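You operate a simulated robot arm through the tools that you are given. There is no shell and no other tool. Be economical: measure what you need, move in short steps, check, and stop when the job is done.

The job below is to be done with a simulated two-armed robot. You get a single attempt, and the scene is never put back.

JOB
Pick up the blue ring binder from the top of the green bench with one hand, pass it to the other hand and put it on the top of the long bench.
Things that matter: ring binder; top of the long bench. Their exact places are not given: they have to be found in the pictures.

It is judged by the outcome, as a careful person would: the job done as asked, and still so three seconds after it is handed in. It fails if anything else is knocked over, pushed out of place, dropped, spilled or broken.

ROBOT AND FRAMES
Two 7-joint arms with two-finger parallel grippers on one trunk, on a base that drives. Base frame: it is fixed to the floor where the robot stands at the start and does not move with it; the origin is under the middle of the robot, x ahead of it, y to its left, z up; the surface under the hand at the start is at about z = 0.86. Readings come in m, rad, newtons and seconds.
The left shoulder is at the start at [0.08, 0.131, 0.947], the right one opposite. With the tool pointing down near the work surface each hand reaches from about 0.4 to 0.86 m from the robot's upright axis, wherever it stands, measured 20 degrees to its own side. Places, roughly: top of the long bench [-1, 1.6, 0.9]. Payload 1.57 kg a hand.
The TCP of each hand is the grasp point between the finger pads, 0.03 m short of the fingertips. In the tool frame z runs along the fingers and y along their closing line. Largest opening 0.11 m; finger width 0.024, thickness 0.012; the body of the gripper, 0.048 by 0.112 m, starts 0.078 m behind the TCP.
Orientation is that of the tool frame in the base frame, as a unit quaternion [x, y, z, w]. With the fingers straight down and closing along the base's y, the tool's x points along the base's -x, its y along +y and its z along -z.

CONTROLS
- The arms move only by the tool nudge_tool. It takes "left_increments", "right_increments" or both (then of equal length, played together; a hand with none holds still); each is a list of rows, each a list of 7 numbers: the shift along the tool's x, y, z in units of 50 mm (1.0 is 50 mm), then the turn, a rotation vector about the tool's x, y, z in units of 4 degrees (1.0 is 4 degrees), then the finger opening in m, from 0 to 0.11. In form: [[tx, ty, tz, ax, ay, az, fingers], ...]. A call has 1 to 10 rows; each row shifts and turns the commanded pose from where the row before left it, along the tool's axes as they then stand. A call with a number of a shift or a turn outside -1 to 1 is refused whole. A row lasts 0.2 s, in which the tool goes at most 0.05 m and 0.15 rad; a call with a longer step from one row to the next is refused whole, and so is a gripper value outside its range. A pose out of reach is approached as far as the arm can. The call stops where the force on the tool passes 40 N (or 10 N more than at its start, if that is more) or the arm is blocked; 0.2 s more then pass. The fingers move at their own pace (about 0.108 m/s each) and stop on an object; they squeeze with about 24 N. The grip force told is the motor's: it shows also when the fingers shut on nothing. Time passes only in rows, and 0.2 s behind the last, so rows that do not move let the fingers close. The reply holds the time, the measured pose of the TCP, the force on the tool along the base axes, the opening and the grip force, in the units named above and with some noise, with the torque about the TCP (base axes, N m) and any sound that the robot's microphone picked up.
- Cameras (640 x 400 px; columns grow to the right, rows downward): "scene" is now at [-0.0493, -0.0109, 1.4248]; the picture's right is [-0.14, -0.99, 0.00], its down [-0.52, 0.08, -0.85] and it looks along [0.84, -0.12, -0.52] (base axes); focal length 250 px, centre (320, 200). "left" rides on the left gripper at [0.07, -0.016, -0.141] in its tool frame; the picture's right is [0.23, 0.97, 0.00], its down [-0.86, 0.20, -0.48] and it looks along [-0.47, 0.11, 0.88] (tool axes); focal length 222 px, centre (320, 200). "right" rides on the right gripper at [0.07, 0.016, -0.141] in its tool frame; the picture's right is [-0.23, 0.97, 0.00], its down [-0.86, -0.20, -0.48] and it looks along [-0.47, -0.11, 0.88] (tool axes); focal length 222 px, centre (320, 200).
- camera(camera): a new picture of that camera. It takes no simulated time.
- base_move(legs): drives the robot by 1 to 6 legs, each [ahead, left, turn to the left] in m, m and rad, along the robot's own axes; the way and the turn of a leg run together, so that a leg with both is an arc; at most 1.5 m and 3.142 rad a leg. The arms and the cameras ride along, it lands a little off, and it stops where it bumps. It gives what a move gives.
- head_to(pan, tilt): turns the head with the scene camera to pan (to the left, within 1.902 rad either way) and tilt (down, from -0.506 to 1.204), counted from straight ahead of the robot. It gives what a move gives.
- point_at(camera, pixels): for up to 12 pixels [column, row] of the newest picture of that camera ("zoom" is the newest enlarged one), the place [x, y, z] in the base frame of the surface seen there, good to about 0.003 m. It takes no simulated time.
- enlarge(camera, box): a new picture of the part [left, top, right, bottom] of that camera's present view, enlarged. It takes no simulated time.
- close_job(): hands the job in; it is judged then, once.

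Keep the steps short. Do not move on a guess: measure, check each grasp and each placing, and mend mistakes. In all there are 80 turns and 78 pictures (those below and enlarged ones count). Leave the grippers open and the arms clear of the work at the hand-in unless told otherwise, and finish with a single line.

The tools are called after "Call:" as name(argument=value, ...) on one line, values as JSON. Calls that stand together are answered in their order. nudge_tool: Moves the arms, as the interface text tells. Its arguments: {"type":"object","properties":{"left_increments":{"type":"array","items":{"type":"array","items":{"type":"number"}}},"right_increments":{"type":"array","items":{"type":"array","items":{"type":"number"}}}},"required":[]} The other tools are called the same way: base_move (legs) drives the base; head_to (pan, tilt) turns the head that bears the scene camera; camera (camera) takes a picture; point_at (camera, pixels) gives the place of the surface under pixels of a picture; enlarge (camera, box) takes an enlarged picture of a part of a camera's view; close_job () hands the job in.

At the start:

```text
t: 0.0
left_tcp_pos: [0.5695, 0.0767, 1.1738]
left_tool_rot: [0.0, 1.0, 0.0, 0.0]
left_force: [0.7, 0.0, -0.1]
left_torque: [0.01, 0.03, 0.02]
left_gripper_width: 0.1101
left_grip_force: 0.0
right_tcp_pos: [0.459, -0.3474, 1.1962]
right_tool_rot: [0.001, 1.0, 0.0, 0.0]
right_force: [0.7, -0.5, -0.4]
right_torque: [0.02, 0.0, -0.04]
right_gripper_width: 0.1102
right_grip_force: 0.1
robot x, y, heading: [-0.0031, -0.0011, 0.002]
head pan, tilt: [-0.145, 0.552]
```

scene: 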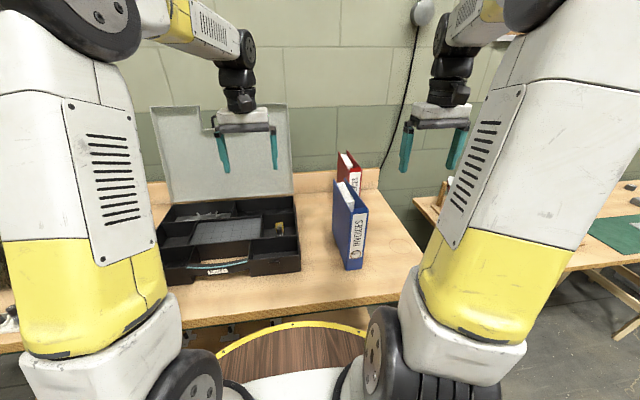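
right: 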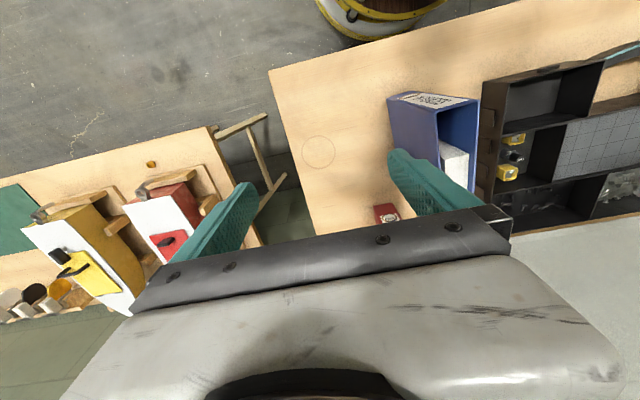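
left: 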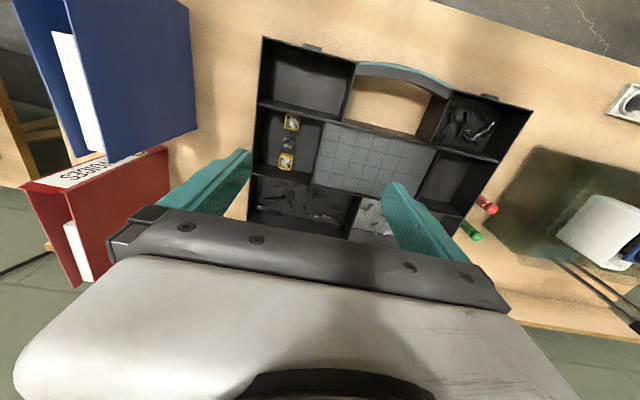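

I see a blue binder at about (350,225) and a red one behind it. I'll enlarge that part of the view and measure points on the binder.

Call:
enlarge(camera="scene", box=[280, 130, 440, 300])

Call:
point_at(camera="scene", pixels=[[335, 184], [366, 210], [345, 270], [362, 268], [344, 195], [357, 240], [340, 235], [346, 156], [300, 270], [400, 280], [342, 178], [350, 212]])

Call:
point_at(camera="right", pixels=[[389, 98], [479, 103], [440, 105], [415, 150], [452, 160], [385, 213], [465, 130], [445, 200], [481, 170], [350, 180], [405, 93], [300, 100]])

```text
2.35 times, centred on (360, 215) of scene
```

zoom: 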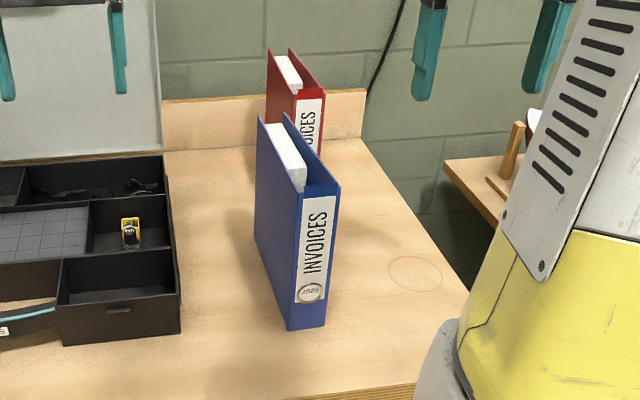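

```text
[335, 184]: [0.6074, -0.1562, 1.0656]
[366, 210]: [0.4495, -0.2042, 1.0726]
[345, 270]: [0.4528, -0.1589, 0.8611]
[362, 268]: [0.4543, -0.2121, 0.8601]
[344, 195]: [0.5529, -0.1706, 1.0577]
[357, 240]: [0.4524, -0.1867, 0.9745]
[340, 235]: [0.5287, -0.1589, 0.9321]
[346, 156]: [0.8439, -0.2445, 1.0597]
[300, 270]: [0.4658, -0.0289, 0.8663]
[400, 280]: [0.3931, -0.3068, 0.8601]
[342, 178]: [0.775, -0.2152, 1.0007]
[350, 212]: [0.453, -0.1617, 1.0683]
```

```text
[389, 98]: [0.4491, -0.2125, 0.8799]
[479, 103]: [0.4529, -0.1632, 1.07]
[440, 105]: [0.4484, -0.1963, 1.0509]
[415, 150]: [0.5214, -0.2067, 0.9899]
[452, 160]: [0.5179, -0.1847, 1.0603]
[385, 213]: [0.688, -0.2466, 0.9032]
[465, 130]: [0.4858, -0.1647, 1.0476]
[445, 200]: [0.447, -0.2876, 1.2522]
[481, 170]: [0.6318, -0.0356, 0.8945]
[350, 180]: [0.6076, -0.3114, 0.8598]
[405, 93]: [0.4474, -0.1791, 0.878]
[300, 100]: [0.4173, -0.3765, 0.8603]
```

The binder stands upright, with x from 0.45 to about 0.61, y from -0.16 to -0.21 and its top at 1.07. Before moving, I'll turn the head to look at the long bench behind and to the left.

Call:
head_to(pan=1.9, tilt=0.45)

Call:
camera(camera="scene")

```text
t: 2.0
left_tcp_pos: [0.5678, 0.0753, 1.1744]
left_tool_rot: [0.0, 1.0, 0.0, 0.0]
left_force: [-0.2, -0.7, 0.0]
left_torque: [-0.01, 0.01, -0.01]
left_gripper_width: 0.1101
left_grip_force: 0.1
right_tcp_pos: [0.4585, -0.347, 1.1977]
right_tool_rot: [-0.001, 1.0, 0.0, 0.001]
right_force: [0.4, 0.3, 0.9]
right_torque: [0.0, -0.02, 0.0]
right_gripper_width: 0.1101
right_grip_force: 0.1
robot x, y, heading: [-0.0004, 0.0014, -0.002]
head pan, tilt: [1.901, 0.45]
```

```text
73 pictures are left
```

scene: 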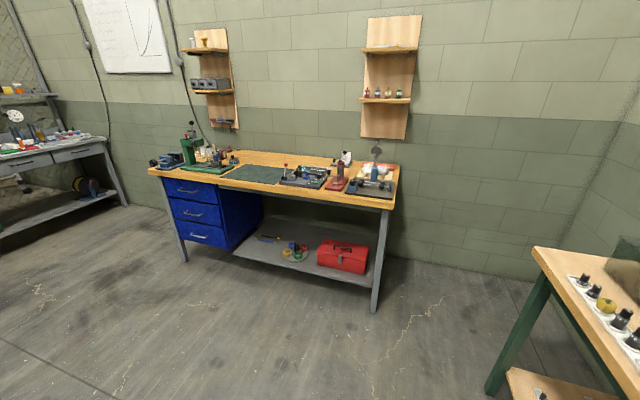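

The bench at the right edge of this picture has green legs, so it is the green bench. The long bench is probably the one in the middle. I'll measure it and enlarge its top.

Call:
point_at(camera="scene", pixels=[[160, 172], [390, 205], [393, 165], [260, 153], [250, 186], [300, 193], [255, 174], [335, 160], [20, 160], [240, 160], [315, 164], [220, 184]])

Call:
enlarge(camera="scene", box=[140, 110, 420, 285])

```text
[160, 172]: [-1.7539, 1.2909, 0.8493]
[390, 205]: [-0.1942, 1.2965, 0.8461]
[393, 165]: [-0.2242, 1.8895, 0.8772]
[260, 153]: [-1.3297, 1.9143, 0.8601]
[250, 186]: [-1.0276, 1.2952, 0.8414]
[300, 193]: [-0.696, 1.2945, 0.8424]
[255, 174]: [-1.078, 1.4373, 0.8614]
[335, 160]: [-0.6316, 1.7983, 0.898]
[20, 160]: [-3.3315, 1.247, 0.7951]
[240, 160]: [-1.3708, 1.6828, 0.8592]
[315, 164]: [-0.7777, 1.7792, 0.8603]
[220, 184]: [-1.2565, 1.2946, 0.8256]
```

```text
2.29 times, centred on (280, 198) of scene
```

zoom: 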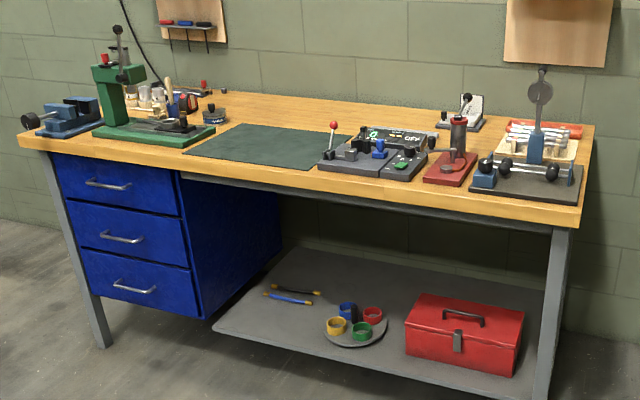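

The long bench top is at z≈0.86, from x≈-1.77 to -0.17 and from y≈1.29 to 1.95. The green mat near (255,174) is empty.

Now the pick. The right hand goes above the binder at x≈0.515, y≈-0.184, staying at z≈1.197. I'll point the head back at the work.

Call:
nudge_tool(right_increments=[[-0.224, 0.652, 0, 0, 0, 0, 0.11], [-0.224, 0.652, 0, 0, 0, 0, 0.11], [-0.224, 0.652, 0, 0, 0, 0, 0.11], [-0.224, 0.652, 0, 0, 0, 0, 0.11], [-0.224, 0.652, 0, 0, 0, 0, 0.11], [0, 0, 0, 0, 0, 0, 0.11]])

Call:
head_to(pan=-0.1, tilt=0.55)

Call:
camera(camera="scene")

Call:
camera(camera="right")

```text
t: 3.4
left_tcp_pos: [0.5693, 0.0762, 1.1734]
left_tool_rot: [0.0, 1.0, -0.001, 0.0]
left_force: [-0.6, -0.8, 0.6]
left_torque: [-0.01, 0.02, -0.01]
left_gripper_width: 0.11
left_grip_force: 0.0
right_tcp_pos: [0.5178, -0.1862, 1.1972]
right_tool_rot: [0.0, 1.0, 0.0, -0.001]
right_force: [-0.9, 0.2, 0.0]
right_torque: [-0.03, 0.01, 0.0]
right_gripper_width: 0.1103
right_grip_force: 0.0
robot x, y, heading: [0.0038, -0.0023, -0.001]
head pan, tilt: [1.901, 0.45]
```

```text
t: 5.3
left_tcp_pos: [0.5689, 0.0764, 1.1741]
left_tool_rot: [0.0, 1.0, 0.001, 0.0]
left_force: [-0.2, -0.4, 0.0]
left_torque: [0.03, 0.01, -0.01]
left_gripper_width: 0.1099
left_grip_force: 0.0
right_tcp_pos: [0.5173, -0.1855, 1.1973]
right_tool_rot: [0.0, 1.0, 0.0, 0.0]
right_force: [-0.3, 0.0, -0.3]
right_torque: [0.01, 0.01, -0.03]
right_gripper_width: 0.1098
right_grip_force: 0.1
robot x, y, heading: [0.0007, -0.0008, 0.001]
head pan, tilt: [-0.099, 0.55]
```

```text
71 pictures are left
```

scene: 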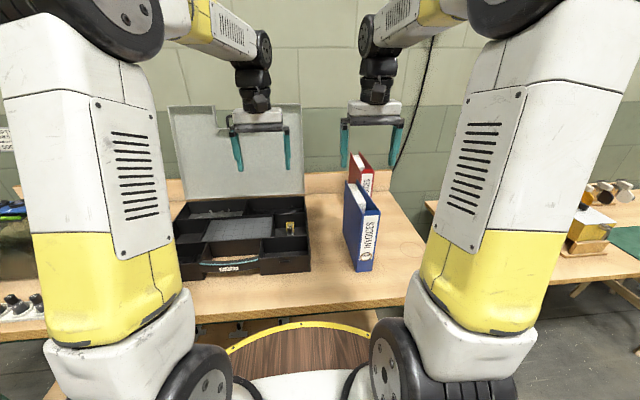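

```text
70 pictures are left
```

right: 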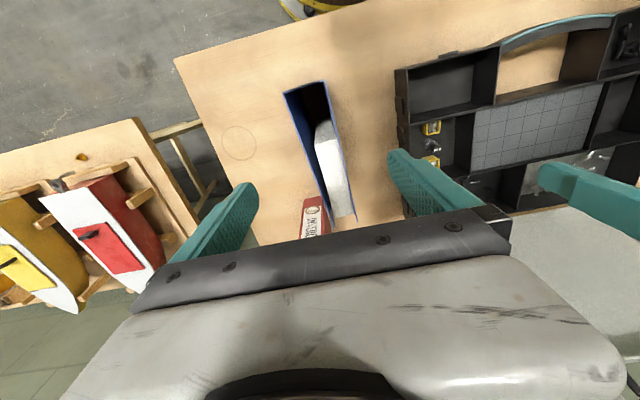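

The right hand is over the binder. I'll measure the cover edges from above to get its exact centre and depth.

Call:
point_at(camera="right", pixels=[[284, 94], [325, 82], [306, 88], [305, 140], [343, 150], [325, 208], [330, 175], [356, 220], [340, 213], [327, 216], [350, 190], [316, 170]])

Call:
enlarge(camera="right", box=[260, 60, 400, 240])

```text
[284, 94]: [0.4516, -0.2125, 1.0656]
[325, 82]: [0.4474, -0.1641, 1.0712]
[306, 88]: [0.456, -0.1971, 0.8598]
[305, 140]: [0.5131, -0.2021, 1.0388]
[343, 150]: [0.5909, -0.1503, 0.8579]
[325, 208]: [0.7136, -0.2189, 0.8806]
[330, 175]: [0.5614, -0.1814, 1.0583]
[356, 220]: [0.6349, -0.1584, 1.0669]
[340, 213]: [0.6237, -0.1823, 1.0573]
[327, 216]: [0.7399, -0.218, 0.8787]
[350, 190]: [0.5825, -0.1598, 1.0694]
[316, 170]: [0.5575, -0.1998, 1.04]
```

```text
2.22 times, centred on (330, 150) of right
```

zoom: 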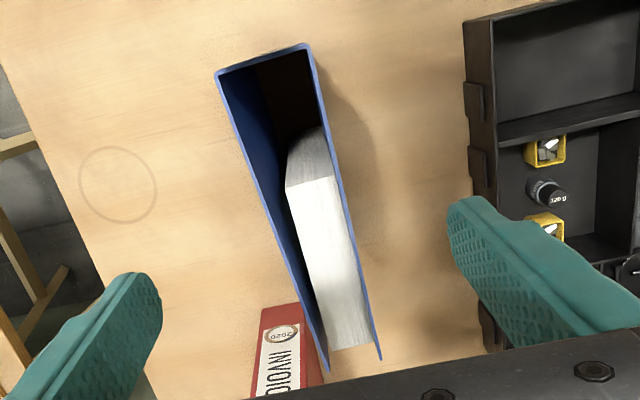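

The binder runs x 0.45–0.635 and y -0.212 to -0.16, turned about 1.7° to the left. I'll go down 0.17 m, shifting 12 mm ahead with a slight turn, with the fingers open.

Call:
nudge_tool(right_increments=[[-0.24, 0, 0.3, 0, 0, -0.43, 0.11], [0, 0, 0.6, 0, 0, 0, 0.11], [0, 0, 0.6, 0, 0, 0, 0.11], [0, 0, 0.6, 0, 0, 0, 0.11], [0, 0, 0.6, 0, 0, 0, 0.11], [0, 0, 0.4, 0, 0, 0, 0.11], [0, 0, 0.34, 0, 0, 0, 0.11], [0, 0, 0, 0, 0, 0, 0.11]])

Call:
camera(camera="right")

Call:
camera(camera="scene")

```text
t: 7.1
left_tcp_pos: [0.5679, 0.0766, 1.1735]
left_tool_rot: [0.0, 1.0, 0.0, 0.0]
left_force: [-0.7, -0.4, -0.7]
left_torque: [0.02, 0.0, 0.0]
left_gripper_width: 0.11
left_grip_force: 0.1
right_tcp_pos: [0.5294, -0.1844, 1.0212]
right_tool_rot: [-0.015, 1.0, 0.001, 0.0]
right_force: [-0.7, -0.1, 0.3]
right_torque: [-0.01, -0.01, 0.0]
right_gripper_width: 0.1097
right_grip_force: 0.0
robot x, y, heading: [-0.0006, -0.0015, -0.003]
head pan, tilt: [-0.099, 0.55]
```

```text
68 pictures are left
```

right: 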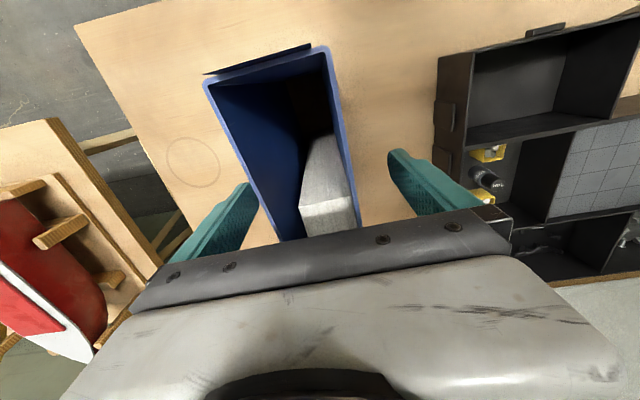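

```text
67 pictures are left
```

scene: 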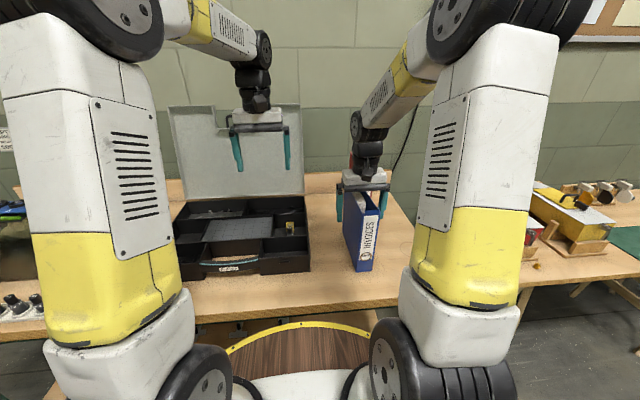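

The fingers straddle the binder. I'll close them and let the grip settle.

Call:
nudge_tool(right_increments=[[0, 0, 0, 0, 0, 0, 0.03], [0, 0, 0, 0, 0, 0, 0.03], [0, 0, 0, 0, 0, 0, 0.03], [0, 0, 0, 0, 0, 0, 0.03]])

```text
t: 8.1
left_tcp_pos: [0.568, 0.0765, 1.1738]
left_tool_rot: [0.0, 1.0, 0.0, 0.0]
left_force: [-0.4, 0.2, 0.7]
left_torque: [-0.01, -0.04, 0.03]
left_gripper_width: 0.11
left_grip_force: 0.1
right_tcp_pos: [0.5299, -0.183, 1.0224]
right_tool_rot: [-0.015, 1.0, 0.0, 0.0]
right_force: [-1.6, 0.8, 0.3]
right_torque: [0.01, -0.11, 0.08]
right_gripper_width: 0.0456
right_grip_force: 23.9
robot x, y, heading: [-0.0008, -0.0022, -0.001]
head pan, tilt: [-0.099, 0.55]
```

The fingers stopped at 45.6 mm with a 24 N grip. I'll lift slowly by 40 mm and check the weight.

Call:
nudge_tool(right_increments=[[0, 0, -0.2, 0, 0, 0, 0.0], [0, 0, -0.3, 0, 0, 0, 0.0], [0, 0, -0.3, 0, 0, 0, 0.0], [0, 0, 0, 0, 0, 0, 0.0]])

Call:
camera(camera="scene")

```text
t: 9.1
left_tcp_pos: [0.5687, 0.0769, 1.1743]
left_tool_rot: [0.0, 1.0, 0.0, 0.0]
left_force: [-0.1, -0.1, -0.1]
left_torque: [0.02, -0.01, 0.01]
left_gripper_width: 0.1099
left_grip_force: 0.0
right_tcp_pos: [0.528, -0.1842, 1.0648]
right_tool_rot: [-0.015, 1.0, -0.001, 0.0]
right_force: [0.1, -0.1, -4.2]
right_torque: [0.03, 0.06, -0.01]
right_gripper_width: 0.0455
right_grip_force: 23.8
robot x, y, heading: [-0.0014, -0.0014, 0.002]
head pan, tilt: [-0.099, 0.55]
```

```text
66 pictures are left
```

scene: 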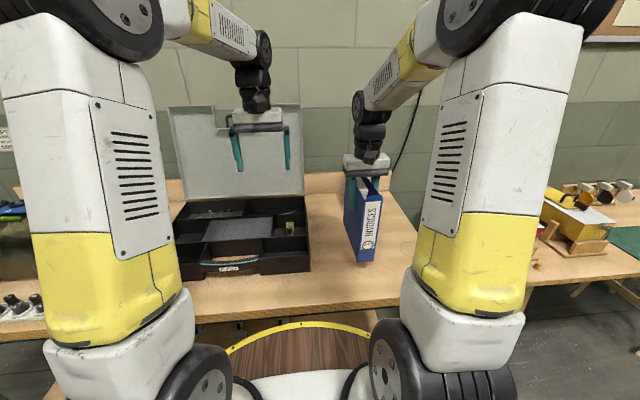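

The binder is off the table and weighs about 4.3 N, with almost no torque on the hand. I'll lift another 0.13 m and look to the right rear before backing away.

Call:
nudge_tool(right_increments=[[0, 0, -0.4, 0, 0, 0, 0.0], [0, 0, -0.6, 0, 0, 0, 0.0], [0, 0, -0.6, 0, 0, 0, 0.0], [0, 0, -0.6, 0, 0, 0, 0.0], [0, 0, -0.4, 0, 0, 0, 0.0], [0, 0, 0, 0, 0, 0, 0.0]])

Call:
head_to(pan=-1.9, tilt=0.55)

Call:
camera(camera="scene")

```text
t: 10.5
left_tcp_pos: [0.5683, 0.0753, 1.1747]
left_tool_rot: [-0.001, 1.0, 0.0, 0.0]
left_force: [0.8, -0.2, -0.9]
left_torque: [0.01, 0.0, 0.02]
left_gripper_width: 0.1099
left_grip_force: 0.0
right_tcp_pos: [0.5278, -0.1875, 1.1963]
right_tool_rot: [-0.014, 1.0, 0.0, 0.0]
right_force: [0.4, -0.2, -3.8]
right_torque: [-0.01, 0.05, 0.02]
right_gripper_width: 0.0458
right_grip_force: 23.9
robot x, y, heading: [-0.0018, 0.0003, 0.001]
head pan, tilt: [-0.099, 0.55]
```

```text
t: 12.3
left_tcp_pos: [0.5684, 0.0755, 1.1743]
left_tool_rot: [0.0, 1.0, -0.001, 0.0]
left_force: [0.1, -0.6, 0.3]
left_torque: [0.03, -0.01, 0.01]
left_gripper_width: 0.1102
left_grip_force: 0.1
right_tcp_pos: [0.5273, -0.1856, 1.1952]
right_tool_rot: [-0.015, 1.0, 0.0, 0.0]
right_force: [-0.5, 0.5, -4.2]
right_torque: [-0.01, 0.02, 0.01]
right_gripper_width: 0.0455
right_grip_force: 24.2
robot x, y, heading: [0.0011, -0.001, -0.001]
head pan, tilt: [-1.901, 0.55]
```

```text
65 pictures are left
```

scene: 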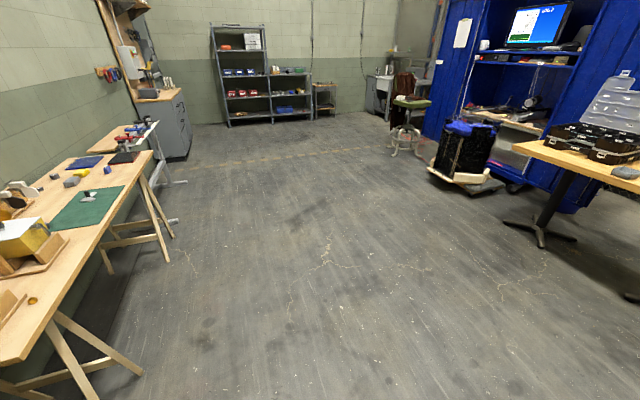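

Floor to the right rear is clear. There is a table further behind, at the right of the picture, so I'll measure how near it is.

Call:
point_at(camera="scene", pixels=[[516, 146], [630, 188], [540, 245], [630, 298], [600, 350]])

Call:
head_to(pan=-0.1, tilt=0.45)

```text
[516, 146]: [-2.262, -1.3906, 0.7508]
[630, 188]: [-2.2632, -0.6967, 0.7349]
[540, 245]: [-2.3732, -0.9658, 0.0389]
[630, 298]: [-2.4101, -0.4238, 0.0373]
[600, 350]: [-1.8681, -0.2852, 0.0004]
```

```text
t: 14.1
left_tcp_pos: [0.5692, 0.0757, 1.1752]
left_tool_rot: [0.0, 1.0, 0.0, 0.0]
left_force: [0.0, 0.3, 1.0]
left_torque: [0.0, 0.03, 0.04]
left_gripper_width: 0.1101
left_grip_force: 0.1
right_tcp_pos: [0.5273, -0.1873, 1.1964]
right_tool_rot: [-0.015, 1.0, 0.0, 0.0]
right_force: [0.2, 0.6, -4.6]
right_torque: [0.0, 0.06, -0.06]
right_gripper_width: 0.0458
right_grip_force: 24.4
robot x, y, heading: [-0.0005, 0.0024, 0.002]
head pan, tilt: [-0.099, 0.45]
```

The table behind is over 2 m away, so I'll back up 0.6 m to make room for the handover.

Call:
base_move(legs=[[-0.6, 0, 0]])

Call:
camera(camera="scene")

```text
t: 17.4
left_tcp_pos: [-0.0232, 0.0784, 1.1736]
left_tool_rot: [-0.002, 1.0, 0.0, 0.0]
left_force: [-0.1, 0.4, -0.3]
left_torque: [0.0, -0.01, -0.01]
left_gripper_width: 0.11
left_grip_force: 0.0
right_tcp_pos: [-0.0626, -0.1859, 1.1949]
right_tool_rot: [-0.018, 1.0, -0.001, 0.0]
right_force: [0.0, -0.4, -4.6]
right_torque: [0.02, 0.04, 0.0]
right_gripper_width: 0.0456
right_grip_force: 24.6
robot x, y, heading: [-0.5928, -0.0013, -0.001]
head pan, tilt: [-0.099, 0.45]
```

```text
64 pictures are left
```

scene: 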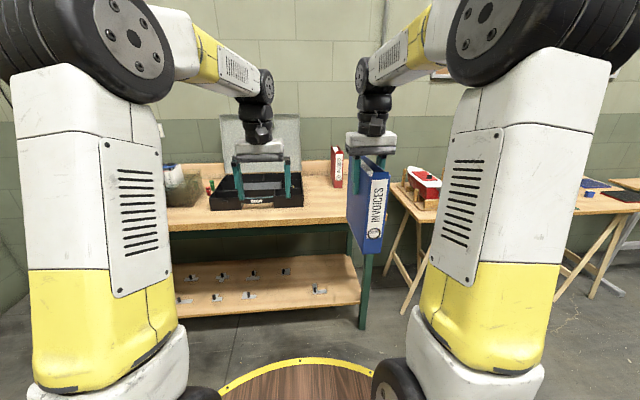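

Space is clear. Now the left hand moves 0.2 m to the left. Both hands also start yawing left, so the binder's open edge will come to face the left hand.

Call:
nudge_tool(left_increments=[[0, 1, 0, 0, 0, 0, 0.11], [0, 1, 0, 0, 0, 0, 0.11], [0, 1, 0, 0, 0, 0, 0.11], [0, 1, 0, 0, 0, 0, 0.11], [0, 0, 0, 0, 0, -1, 0.11], [0, 0, 0, 0, 0, -1, 0.11], [0, 0, 0, 0, 0, -1, 0.11], [0, 0, 0, 0, 0, -1, 0.11], [0, 0, 0, 0, 0, -1, 0.11], [0, 0, 0, 0, 0, -1, 0.11]], right_increments=[[0, 0, 0, 0, 0, -1, 0], [0, 0, 0, 0, 0, -1, 0], [0, 0, 0, 0, 0, -1, 0], [0, 0, 0, 0, 0, -1, 0], [0, 0, 0, 0, 0, -1, 0], [0, 0, 0, 0, 0, -1, 0], [0, 0, 0, 0, 0, -1, 0], [0, 0, 0, 0, 0, -1, 0], [0, 0, 0, 0, 0, -1, 0], [0, 0, 0, 0, 0, -1, 0]])

Call:
nudge_tool(left_increments=[[0, 0, 0, 0, 0, -1, 0.11], [0, 0, 0, 0, 0, -1, 0.11], [0, 0, 0, 0, 0, -1, 0.11], [0, 0, 0, 0, 0, -1, 0.11], [0, 0, 0, 0, 0, -1, 0.11], [0, 0, 0, 0, 0, -1, 0.11], [0, 0, 0, 0, 0, -1, 0.11], [0, 0, 0, 0, 0, -1, 0.11], [0, 0, 0, 0, 0, -1, 0.11], [0, 0, 0, 0, 0, -1, 0.11]], right_increments=[[0, 0, 0, 0, 0, -1, 0], [0, 0, 0, 0, 0, -1, 0], [0, 0, 0, 0, 0, -1, 0], [0, 0, 0, 0, 0, -1, 0], [0, 0, 0, 0, 0, -1, 0], [0, 0, 0, 0, 0, -1, 0], [0, 0, 0, 0, 0, -1, 0], [0, 0, 0, 0, 0, -1, 0], [0, 0, 0, 0, 0, -1, 0], [0, 0, 0, 0, 0, -1, 0]])

Call:
camera(camera="scene")

```text
t: 19.6
left_tcp_pos: [-0.0242, 0.2793, 1.1748]
left_tool_rot: [-0.212, 0.977, 0.0, -0.001]
left_force: [-0.6, -0.7, 1.2]
left_torque: [-0.02, 0.0, -0.02]
left_gripper_width: 0.1097
left_grip_force: 0.0
right_tcp_pos: [-0.0621, -0.1841, 1.196]
right_tool_rot: [-0.36, 0.933, 0.0, 0.0]
right_force: [-0.1, -0.3, -5.1]
right_torque: [-0.04, 0.05, 0.03]
right_gripper_width: 0.0457
right_grip_force: 24.6
robot x, y, heading: [-0.5926, -0.0012, 0.003]
head pan, tilt: [-0.099, 0.45]
```

```text
t: 21.8
left_tcp_pos: [-0.0262, 0.2775, 1.1742]
left_tool_rot: [-0.533, 0.846, 0.0, 0.0]
left_force: [0.0, 1.1, -0.5]
left_torque: [0.0, 0.03, 0.0]
left_gripper_width: 0.1099
left_grip_force: 0.0
right_tcp_pos: [-0.0633, -0.184, 1.1947]
right_tool_rot: [-0.658, 0.753, 0.0, -0.001]
right_force: [0.0, 0.3, -4.5]
right_torque: [-0.04, 0.02, 0.02]
right_gripper_width: 0.0454
right_grip_force: 23.9
robot x, y, heading: [-0.5926, -0.0025, 0.006]
head pan, tilt: [-0.099, 0.45]
```

```text
63 pictures are left
```

scene: 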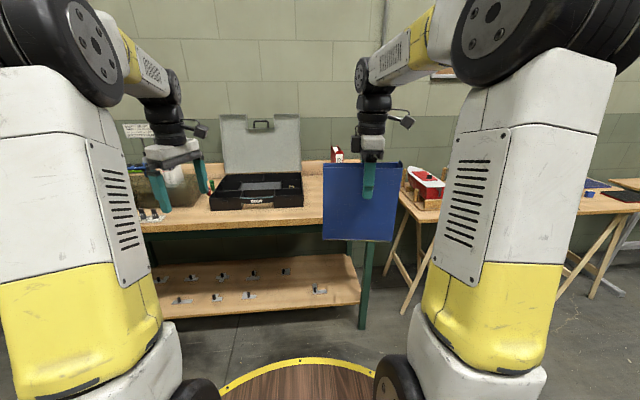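

The yaw works. I'll finish it with about 1.9 more rows on the right and 6.4 on the left. After that the left hand tilts about its y so its fingers point inward to the right.

Call:
nudge_tool(left_increments=[[0, 0, 0, 0, 0, -1, 0.11], [0, 0, 0, 0, 0, -1, 0.11], [0, 0, 0, 0, 0, -1, 0.11], [0, 0, 0, 0, 0, -1, 0.11], [0, 0, 0, 0, 0, -1, 0.11], [0, 0, 0, 0, 0, -1, 0.11], [0, 0, 0, 0, 0, -0.4, 0.11], [0, 0, 0, 0, 1, 0, 0.11], [0, 0, 0, 0, 1, 0, 0.11], [0, 0, 0, 0, 1, 0, 0.11]], right_increments=[[0, 0, 0, 0, 0, -1, 0], [0, 0, 0, 0, 0, -0.92, 0], [0, 0, 0, 0, 0, 0, 0], [0, 0, 0, 0, 0, 0, 0], [0, 0, 0, 0, 0, 0, 0], [0, 0, 0, 0, 0, 0, 0], [0, 0, 0, 0, 0, 0, 0], [0, 0, 0, 0, 0, 0, 0], [0, 0, 0, 0, 0, 0, 0], [0, 0, 0, 0, 0, 0, 0]])

Call:
nudge_tool(left_increments=[[0, 0, 0, 0, 1, 0, 0.11], [0, 0, 0, 0, 1, 0, 0.11], [0, 0, 0, 0, 1, 0, 0.11], [0, 0, 0, 0, 1, 0, 0.11], [0, 0, 0, 0, 1, 0, 0.11], [0, 0, 0, 0, 1, 0, 0.11], [0, 0, 0, 0, 1, 0, 0.11], [0, 0, 0, 0, 1, 0, 0.11], [0, 0, 0, 0, 0.25, 0, 0.11]])

Call:
camera(camera="scene")

```text
t: 24.0
left_tcp_pos: [-0.0246, 0.2778, 1.174]
left_tool_rot: [0.703, -0.703, 0.075, 0.075]
left_force: [0.0, 0.3, -0.2]
left_torque: [0.02, 0.01, -0.02]
left_gripper_width: 0.1099
left_grip_force: 0.0
right_tcp_pos: [-0.0628, -0.1859, 1.1951]
right_tool_rot: [-0.705, 0.709, 0.0, 0.0]
right_force: [0.6, -0.8, -5.7]
right_torque: [-0.02, 0.01, -0.05]
right_gripper_width: 0.0454
right_grip_force: 24.2
robot x, y, heading: [-0.5897, -0.0016, 0.004]
head pan, tilt: [-0.099, 0.45]
```

```text
t: 26.0
left_tcp_pos: [-0.0249, 0.2782, 1.1751]
left_tool_rot: [-0.652, 0.654, -0.271, -0.272]
left_force: [0.8, -0.3, 0.4]
left_torque: [0.0, 0.02, 0.0]
left_gripper_width: 0.1101
left_grip_force: 0.0
right_tcp_pos: [-0.0629, -0.1853, 1.1941]
right_tool_rot: [-0.706, 0.708, 0.001, 0.0]
right_force: [-0.9, 0.3, -4.4]
right_torque: [-0.04, 0.0, -0.03]
right_gripper_width: 0.0458
right_grip_force: 24.1
robot x, y, heading: [-0.5958, -0.0043, 0.01]
head pan, tilt: [-0.099, 0.45]
```

```text
62 pictures are left
```

scene: 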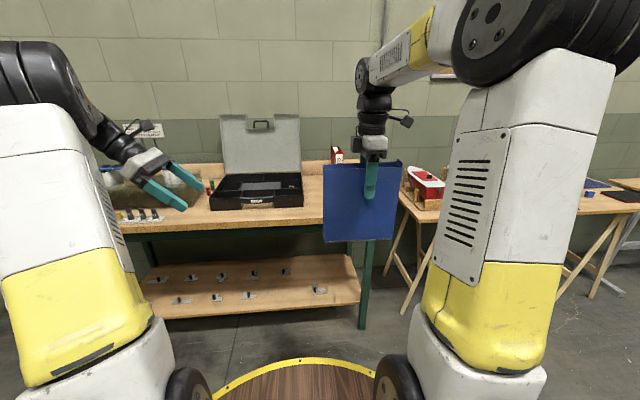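

The left hand is at 45° and the binder hangs straight. I'll tilt the left hand 25° more, toward horizontal, and measure the binder's corners.

Call:
nudge_tool(left_increments=[[0, 0, 0, 0, 1, 0, 0.11], [0, 0, 0, 0, 1, 0, 0.11], [0, 0, 0, 0, 1, 0, 0.11], [0, 0, 0, 0, 1, 0, 0.11], [0, 0, 0, 0, 1, 0, 0.11], [0, 0, 0, 0, 1, 0, 0.11], [0, 0, 0, 0, 0.25, 0, 0.11], [0, 0, 0, 0, 0, 0, 0.11]])

Call:
camera(camera="scene")

Call:
point_at(camera="scene", pixels=[[326, 167], [326, 238], [398, 166], [391, 238], [340, 200], [335, 180], [350, 225], [385, 225], [340, 162]])

Call:
camera(camera="left")

```text
t: 27.8
left_tcp_pos: [-0.0238, 0.2777, 1.1744]
left_tool_rot: [-0.579, 0.579, -0.406, -0.406]
left_force: [0.1, -0.4, -0.5]
left_torque: [-0.03, 0.0, 0.0]
left_gripper_width: 0.1099
left_grip_force: 0.1
right_tcp_pos: [-0.0626, -0.185, 1.1951]
right_tool_rot: [-0.706, 0.708, -0.001, 0.0]
right_force: [0.3, 0.0, -4.6]
right_torque: [-0.05, -0.02, 0.04]
right_gripper_width: 0.0457
right_grip_force: 24.4
robot x, y, heading: [-0.5916, -0.0005, 0.007]
head pan, tilt: [-0.099, 0.45]
```

```text
61 pictures are left
```

scene: 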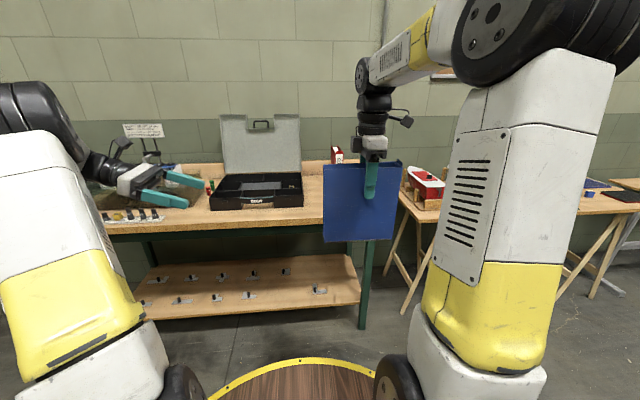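

```text
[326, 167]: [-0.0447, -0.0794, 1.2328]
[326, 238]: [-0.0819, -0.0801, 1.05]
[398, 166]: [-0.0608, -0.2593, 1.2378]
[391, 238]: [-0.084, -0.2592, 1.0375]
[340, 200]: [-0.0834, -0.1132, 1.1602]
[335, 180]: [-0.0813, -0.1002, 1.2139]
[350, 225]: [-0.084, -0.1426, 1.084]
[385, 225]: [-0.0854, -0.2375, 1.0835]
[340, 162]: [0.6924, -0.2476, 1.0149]
```

```text
60 pictures are left
```

left: 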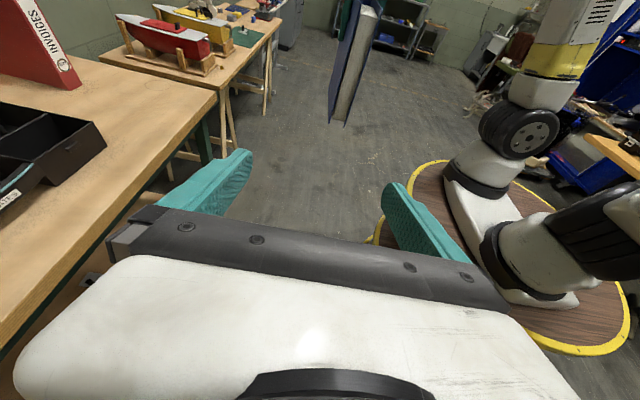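

Measured: the binder's near face is at x≈-0.083, so its centre is about x=-0.061. The open edge is at y≈-0.079 and z runs 1.037–1.242. The left hand goes to a pre-grasp point 0.15 m back along its axis, at (-0.062, 0.007, 1.191).

Call:
nudge_tool(left_increments=[[0.36, 0.127, 0.83, 0, 0, 0, 0.11], [0.36, 0.127, 0.83, 0, 0, 0, 0.11], [0.36, 0.127, 0.83, 0, 0, 0, 0.11], [0.36, 0.127, 0.83, 0, 0, 0, 0.11], [0.36, 0.127, 0.83, 0, 0, 0, 0.11], [0.36, 0.127, 0.83, 0, 0, 0, 0.11], [0, 0, 0, 0, 0, 0, 0.11]])

Call:
camera(camera="scene")

Call:
camera(camera="left")

```text
t: 29.4
left_tcp_pos: [-0.0622, 0.0048, 1.1895]
left_tool_rot: [-0.579, 0.58, -0.405, -0.405]
left_force: [0.0, 0.0, 0.1]
left_torque: [-0.01, 0.01, -0.05]
left_gripper_width: 0.11
left_grip_force: 0.1
right_tcp_pos: [-0.0634, -0.1856, 1.1944]
right_tool_rot: [-0.706, 0.708, 0.0, 0.0]
right_force: [0.5, 0.3, -3.2]
right_torque: [-0.07, -0.01, 0.0]
right_gripper_width: 0.0457
right_grip_force: 24.0
robot x, y, heading: [-0.5921, -0.0026, 0.006]
head pan, tilt: [-0.099, 0.45]
```

```text
59 pictures are left
```

scene: 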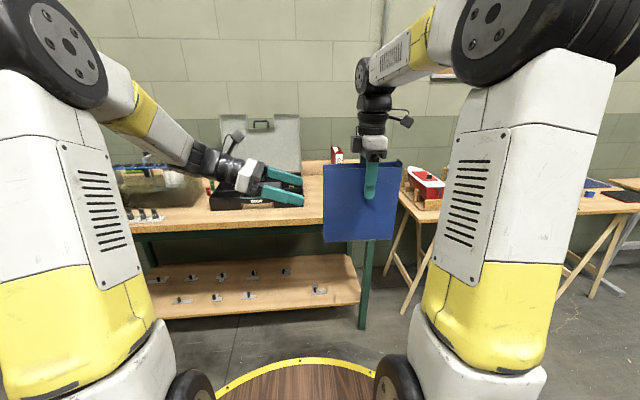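

```text
58 pictures are left
```

left: 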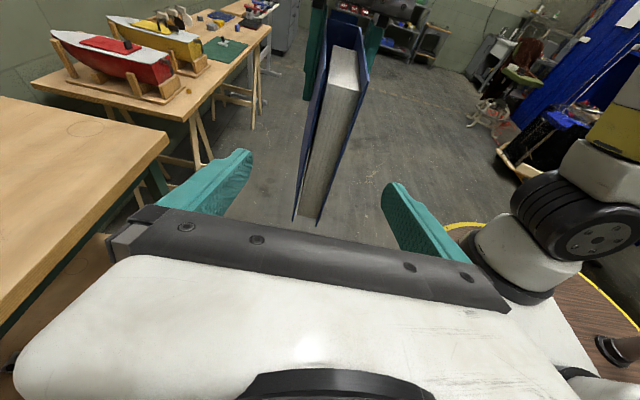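

The fingers line up with the binder. I'll advance 0.148 m along the tool axis with the fingers open.

Call:
nudge_tool(left_increments=[[0, 0, 0.6, 0, 0, 0, 0.11], [0, 0, 0.6, 0, 0, 0, 0.11], [0, 0, 0.6, 0, 0, 0, 0.11], [0, 0, 0.6, 0, 0, 0, 0.11], [0, 0, 0.36, 0, 0, 0, 0.11], [0, 0, 0.2, 0, 0, 0, 0.11], [0, 0, 0.2, 0, 0, 0, 0.11], [0, 0, 0, 0, 0, 0, 0.11]])

Call:
enlarge(camera="scene", box=[220, 100, 440, 260])

Call:
camera(camera="left")

```text
t: 31.2
left_tcp_pos: [-0.0636, -0.1391, 1.1346]
left_tool_rot: [0.579, -0.579, 0.406, 0.406]
left_force: [-1.6, 3.9, 1.6]
left_torque: [-0.15, -0.06, 0.01]
left_gripper_width: 0.1101
left_grip_force: 0.1
right_tcp_pos: [-0.0621, -0.1859, 1.1944]
right_tool_rot: [-0.705, 0.709, -0.001, 0.0]
right_force: [1.4, -4.7, -5.5]
right_torque: [-0.24, -0.02, -0.03]
right_gripper_width: 0.0457
right_grip_force: 23.8
robot x, y, heading: [-0.5921, -0.0011, 0.006]
head pan, tilt: [-0.099, 0.45]
```

```text
2.50 times, centred on (330, 180) of scene
```

zoom: 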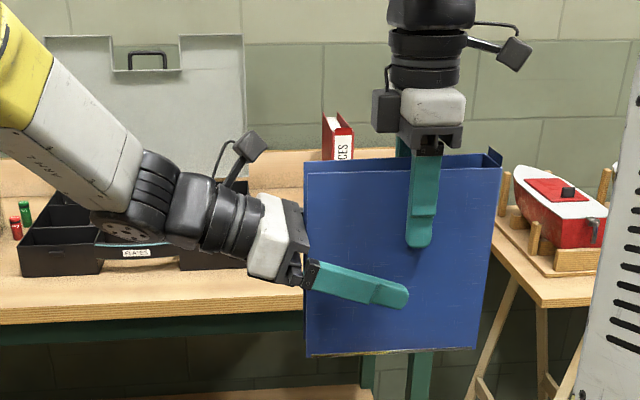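

```text
56 pictures are left
```

left: 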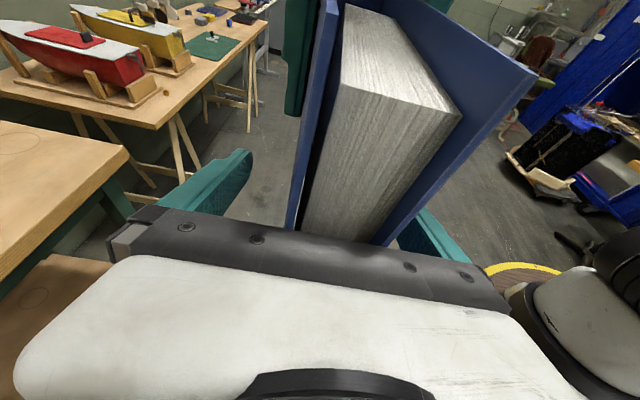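

A 4 N push shows the palm just touches the open edge. I'll back off 10 mm, then close the left fingers while the right keeps holding.

Call:
nudge_tool(left_increments=[[0, 0, -0.2, 0, 0, 0, 0.11], [0, 0, 0, 0, 0, 0, 0.11]])

Call:
nudge_tool(left_increments=[[0, 0, 0, 0, 0, 0, 0.0], [0, 0, 0, 0, 0, 0, 0.0], [0, 0, 0, 0, 0, 0, 0.0], [0, 0, 0, 0, 0, 0, 0.0], [0, 0, 0, 0, 0, 0, 0.0]])

Call:
enlarge(camera="scene", box=[220, 100, 440, 260])

```text
t: 31.8
left_tcp_pos: [-0.0635, -0.1325, 1.1385]
left_tool_rot: [-0.578, 0.579, -0.405, -0.407]
left_force: [0.2, 0.6, 0.2]
left_torque: [0.0, -0.01, 0.01]
left_gripper_width: 0.11
left_grip_force: 0.0
right_tcp_pos: [-0.062, -0.1854, 1.1951]
right_tool_rot: [-0.706, 0.708, 0.001, 0.0]
right_force: [0.3, -0.7, -5.2]
right_torque: [-0.02, 0.02, 0.01]
right_gripper_width: 0.0457
right_grip_force: 23.8
robot x, y, heading: [-0.5886, -0.0003, 0.006]
head pan, tilt: [-0.099, 0.45]
```

```text
t: 33.0
left_tcp_pos: [-0.0637, -0.1311, 1.1384]
left_tool_rot: [-0.579, 0.58, -0.405, -0.406]
left_force: [3.0, -1.2, 0.2]
left_torque: [0.03, 0.25, 0.2]
left_gripper_width: 0.0428
left_grip_force: 23.6
right_tcp_pos: [-0.063, -0.1843, 1.194]
right_tool_rot: [-0.706, 0.708, 0.0, 0.001]
right_force: [-3.6, 0.6, -4.2]
right_torque: [-0.01, -0.06, -0.07]
right_gripper_width: 0.0454
right_grip_force: 23.9
robot x, y, heading: [-0.589, -0.0005, 0.008]
head pan, tilt: [-0.099, 0.45]
```

```text
2.50 times, centred on (330, 180) of scene
```

zoom: 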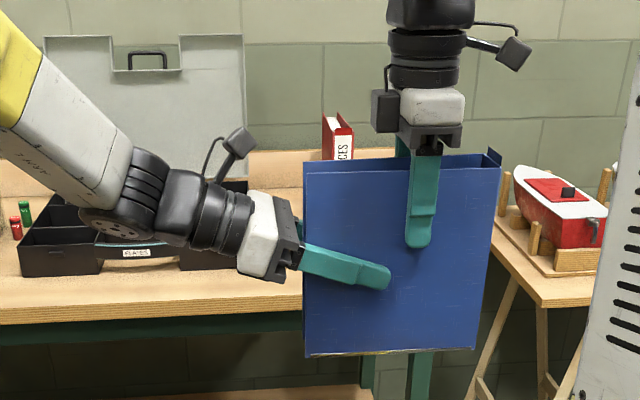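

Both hands hold the binder; the left opening is 42.8 mm at 24 N. Now I'll open the right fingers in place.

Call:
nudge_tool(right_increments=[[0, 0, 0, 0, 0, 0, 0.055], [0, 0, 0, 0, 0, 0, 0.08], [0, 0, 0, 0, 0, 0, 0.1], [0, 0, 0, 0, 0, 0, 0.1]])

Call:
enlarge(camera="scene", box=[220, 100, 440, 260])

```text
t: 34.0
left_tcp_pos: [-0.0644, -0.1296, 1.1384]
left_tool_rot: [0.579, -0.579, 0.406, 0.406]
left_force: [0.5, -0.6, 0.0]
left_torque: [0.17, -0.01, 0.01]
left_gripper_width: 0.0427
left_grip_force: 24.0
right_tcp_pos: [-0.0615, -0.1855, 1.1952]
right_tool_rot: [-0.706, 0.709, 0.0, 0.001]
right_force: [-0.9, 1.3, 1.0]
right_torque: [-0.01, 0.0, -0.01]
right_gripper_width: 0.1001
right_grip_force: 0.1
robot x, y, heading: [-0.5898, -0.005, 0.003]
head pan, tilt: [-0.099, 0.45]
```

```text
2.50 times, centred on (330, 180) of scene
```

zoom: 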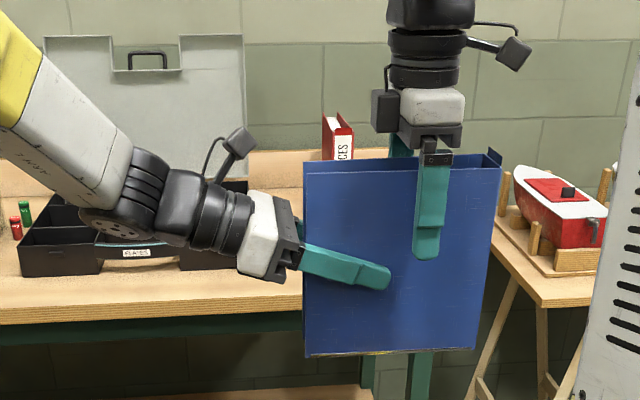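

The right hand is open. I'll raise it straight up 0.15 m, watching that the binder stays in the left hand.

Call:
nudge_tool(right_increments=[[0, 0, -0.2, 0, 0, 0, 0.1], [0, 0, -0.4, 0, 0, 0, 0.1], [0, 0, -0.6, 0, 0, 0, 0.1], [0, 0, -0.6, 0, 0, 0, 0.1], [0, 0, -0.6, 0, 0, 0, 0.1], [0, 0, -0.6, 0, 0, 0, 0.1], [0, 0, 0, 0, 0, 0, 0.1]])

Call:
camera(camera="scene")

```text
t: 35.6
left_tcp_pos: [-0.0653, -0.1302, 1.1375]
left_tool_rot: [0.58, -0.579, 0.406, 0.405]
left_force: [-0.4, -0.7, 0.3]
left_torque: [0.18, -0.04, 0.01]
left_gripper_width: 0.0426
left_grip_force: 24.0
right_tcp_pos: [-0.0651, -0.1856, 1.3457]
right_tool_rot: [-0.706, 0.708, 0.0, 0.0]
right_force: [0.1, -0.3, -0.2]
right_torque: [0.02, 0.02, 0.0]
right_gripper_width: 0.0999
right_grip_force: 0.0
robot x, y, heading: [-0.5954, -0.0004, 0.007]
head pan, tilt: [-0.099, 0.45]
```

```text
53 pictures are left
```

scene: 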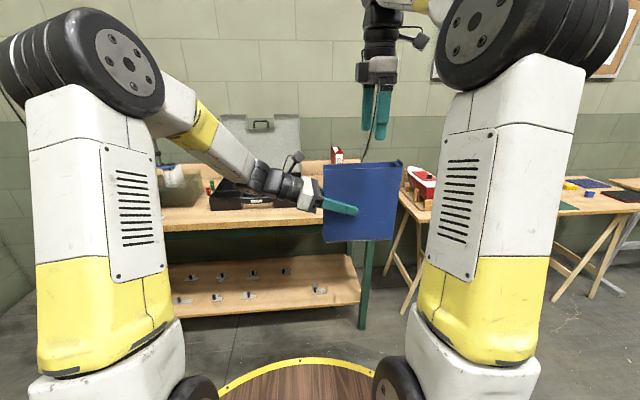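

The binder stays upright in the left hand. Next I'll turn the robot 90° left to face the long bench and sidestep in front of the mat, still well clear of it.

Call:
base_move(legs=[[0, 0, 1.57], [0.2, 0.4, 0]])

Call:
head_to(pan=0.0, tilt=0.5)

Call:
camera(camera="scene")

```text
t: 42.2
left_tcp_pos: [-0.8624, 0.7256, 1.1384]
left_tool_rot: [0.819, -0.003, 0.574, 0.003]
left_force: [0.3, -0.5, 0.7]
left_torque: [0.0, 0.19, -0.02]
left_gripper_width: 0.0431
left_grip_force: 24.2
right_tcp_pos: [-0.8077, 0.7222, 1.3453]
right_tool_rot: [1.0, -0.006, 0.0, 0.0]
right_force: [-0.8, 0.1, -1.0]
right_torque: [-0.02, -0.02, 0.01]
right_gripper_width: 0.0999
right_grip_force: 0.1
robot x, y, heading: [-0.997, 0.2014, 1.568]
head pan, tilt: [-0.099, 0.45]
```

```text
t: 42.8
left_tcp_pos: [-0.863, 0.7242, 1.1382]
left_tool_rot: [0.819, -0.004, 0.574, 0.003]
left_force: [-0.3, 0.7, 0.3]
left_torque: [-0.02, 0.2, 0.01]
left_gripper_width: 0.043
left_grip_force: 23.8
right_tcp_pos: [-0.8076, 0.7235, 1.3453]
right_tool_rot: [1.0, -0.006, 0.001, 0.001]
right_force: [0.0, 0.4, -0.2]
right_torque: [0.0, 0.0, -0.01]
right_gripper_width: 0.1
right_grip_force: 0.1
robot x, y, heading: [-0.9957, 0.2021, 1.567]
head pan, tilt: [0.0, 0.499]
```

```text
52 pictures are left
```

scene: 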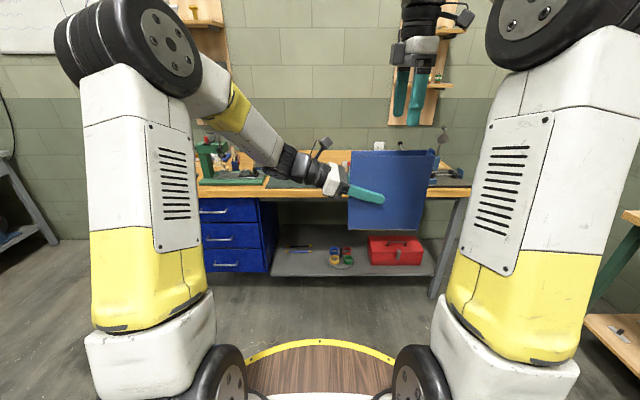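

The left arm blocks part of the view. I'll drive 0.33 m ahead, so the binder still stops short of the bench front at y=1.29, and look down at the top.

Call:
base_move(legs=[[0.33, 0, 0]])

Call:
head_to(pan=0.1, tilt=0.6)

Call:
camera(camera="scene")

Call:
camera(camera="left")

Call:
camera(camera="right")

```text
t: 45.0
left_tcp_pos: [-0.8637, 1.0591, 1.1382]
left_tool_rot: [0.819, -0.002, 0.574, 0.002]
left_force: [-0.3, 0.3, 0.0]
left_torque: [-0.01, 0.18, 0.02]
left_gripper_width: 0.0429
left_grip_force: 24.1
right_tcp_pos: [-0.8076, 1.0549, 1.3458]
right_tool_rot: [1.0, -0.006, 0.001, 0.0]
right_force: [-0.4, -0.3, -0.5]
right_torque: [0.01, 0.02, -0.01]
right_gripper_width: 0.1001
right_grip_force: 0.0
robot x, y, heading: [-0.9968, 0.5312, 1.569]
head pan, tilt: [0.0, 0.499]
```

```text
t: 45.7
left_tcp_pos: [-0.8655, 1.0581, 1.1375]
left_tool_rot: [0.819, -0.003, 0.574, 0.002]
left_force: [0.3, 0.2, -0.9]
left_torque: [0.02, 0.19, -0.01]
left_gripper_width: 0.0428
left_grip_force: 24.3
right_tcp_pos: [-0.8086, 1.0546, 1.3456]
right_tool_rot: [1.0, -0.006, 0.0, 0.0]
right_force: [0.2, 0.4, 0.5]
right_torque: [0.01, -0.04, 0.0]
right_gripper_width: 0.1001
right_grip_force: 0.1
robot x, y, heading: [-0.9962, 0.5286, 1.576]
head pan, tilt: [0.099, 0.6]
```

```text
51 pictures are left
```

scene: 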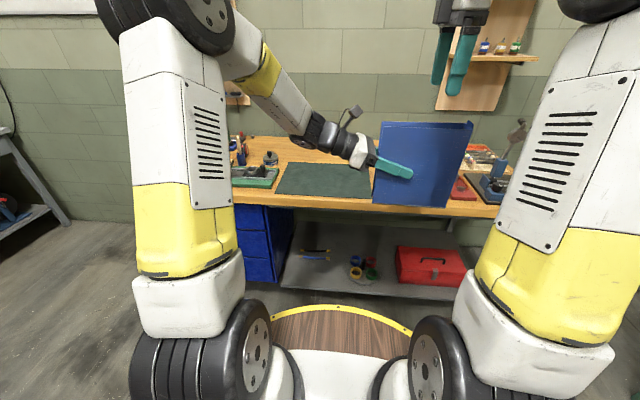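

```text
50 pictures are left
```

left: 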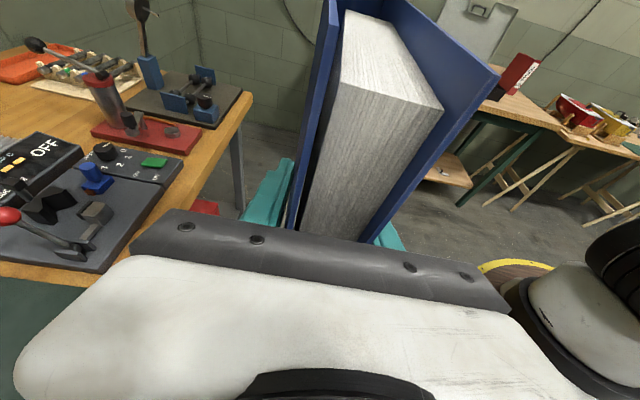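

```text
49 pictures are left
```

right: 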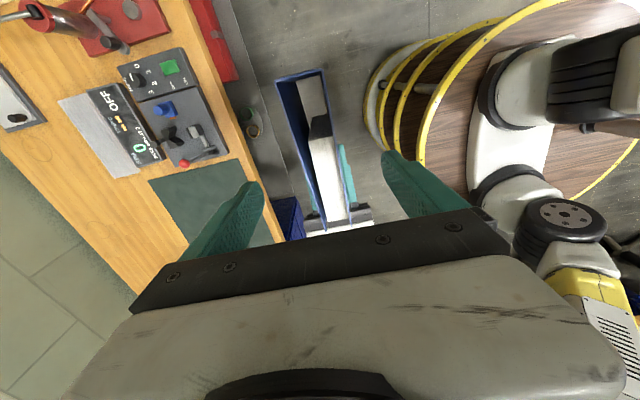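

The mat is visible at (275–372, 162–197), with bare wood behind it. I'll measure the mat corners and the neighbouring objects.

Call:
point_at(camera="scene", pixels=[[277, 192], [288, 164], [366, 168], [368, 195], [320, 178], [320, 150], [300, 141], [272, 186], [270, 157], [340, 200], [250, 172], [290, 155]])

Call:
point_at(camera="right", pixels=[[150, 184], [232, 163], [205, 165], [180, 155], [130, 175], [215, 135], [160, 90], [110, 200], [120, 230], [175, 240], [245, 160], [30, 125]])

Call:
enlarge(camera="scene", box=[220, 100, 400, 220])

```text
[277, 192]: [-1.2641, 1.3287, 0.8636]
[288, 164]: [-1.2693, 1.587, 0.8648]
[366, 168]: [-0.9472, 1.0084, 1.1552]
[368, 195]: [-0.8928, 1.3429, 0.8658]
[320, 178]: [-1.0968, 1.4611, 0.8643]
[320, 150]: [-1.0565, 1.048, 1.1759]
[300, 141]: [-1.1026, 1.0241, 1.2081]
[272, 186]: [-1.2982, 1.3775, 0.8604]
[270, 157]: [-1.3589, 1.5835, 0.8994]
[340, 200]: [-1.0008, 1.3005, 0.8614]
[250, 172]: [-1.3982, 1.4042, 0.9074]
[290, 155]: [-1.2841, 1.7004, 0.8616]
```

```text
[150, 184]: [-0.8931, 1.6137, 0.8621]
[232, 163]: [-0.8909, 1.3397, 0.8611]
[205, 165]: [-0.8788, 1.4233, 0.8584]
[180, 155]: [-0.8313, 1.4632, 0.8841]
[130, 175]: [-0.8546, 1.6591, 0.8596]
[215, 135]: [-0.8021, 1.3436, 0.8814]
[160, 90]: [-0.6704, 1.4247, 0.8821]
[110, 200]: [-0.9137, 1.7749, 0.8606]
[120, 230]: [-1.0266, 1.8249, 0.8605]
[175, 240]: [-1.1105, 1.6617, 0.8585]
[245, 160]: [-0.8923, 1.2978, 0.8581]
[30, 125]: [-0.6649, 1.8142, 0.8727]
```

```text
3.33 times, centred on (310, 160) of scene
```

zoom: 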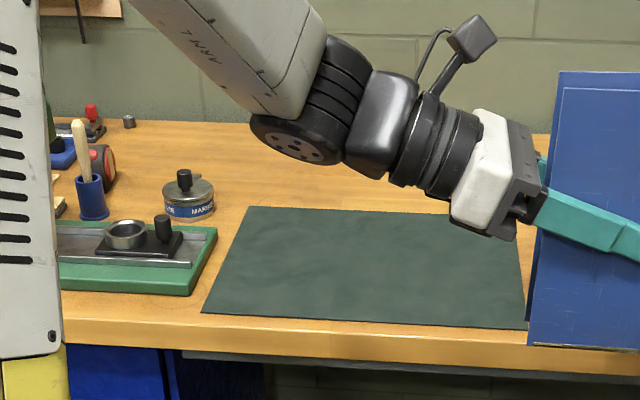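

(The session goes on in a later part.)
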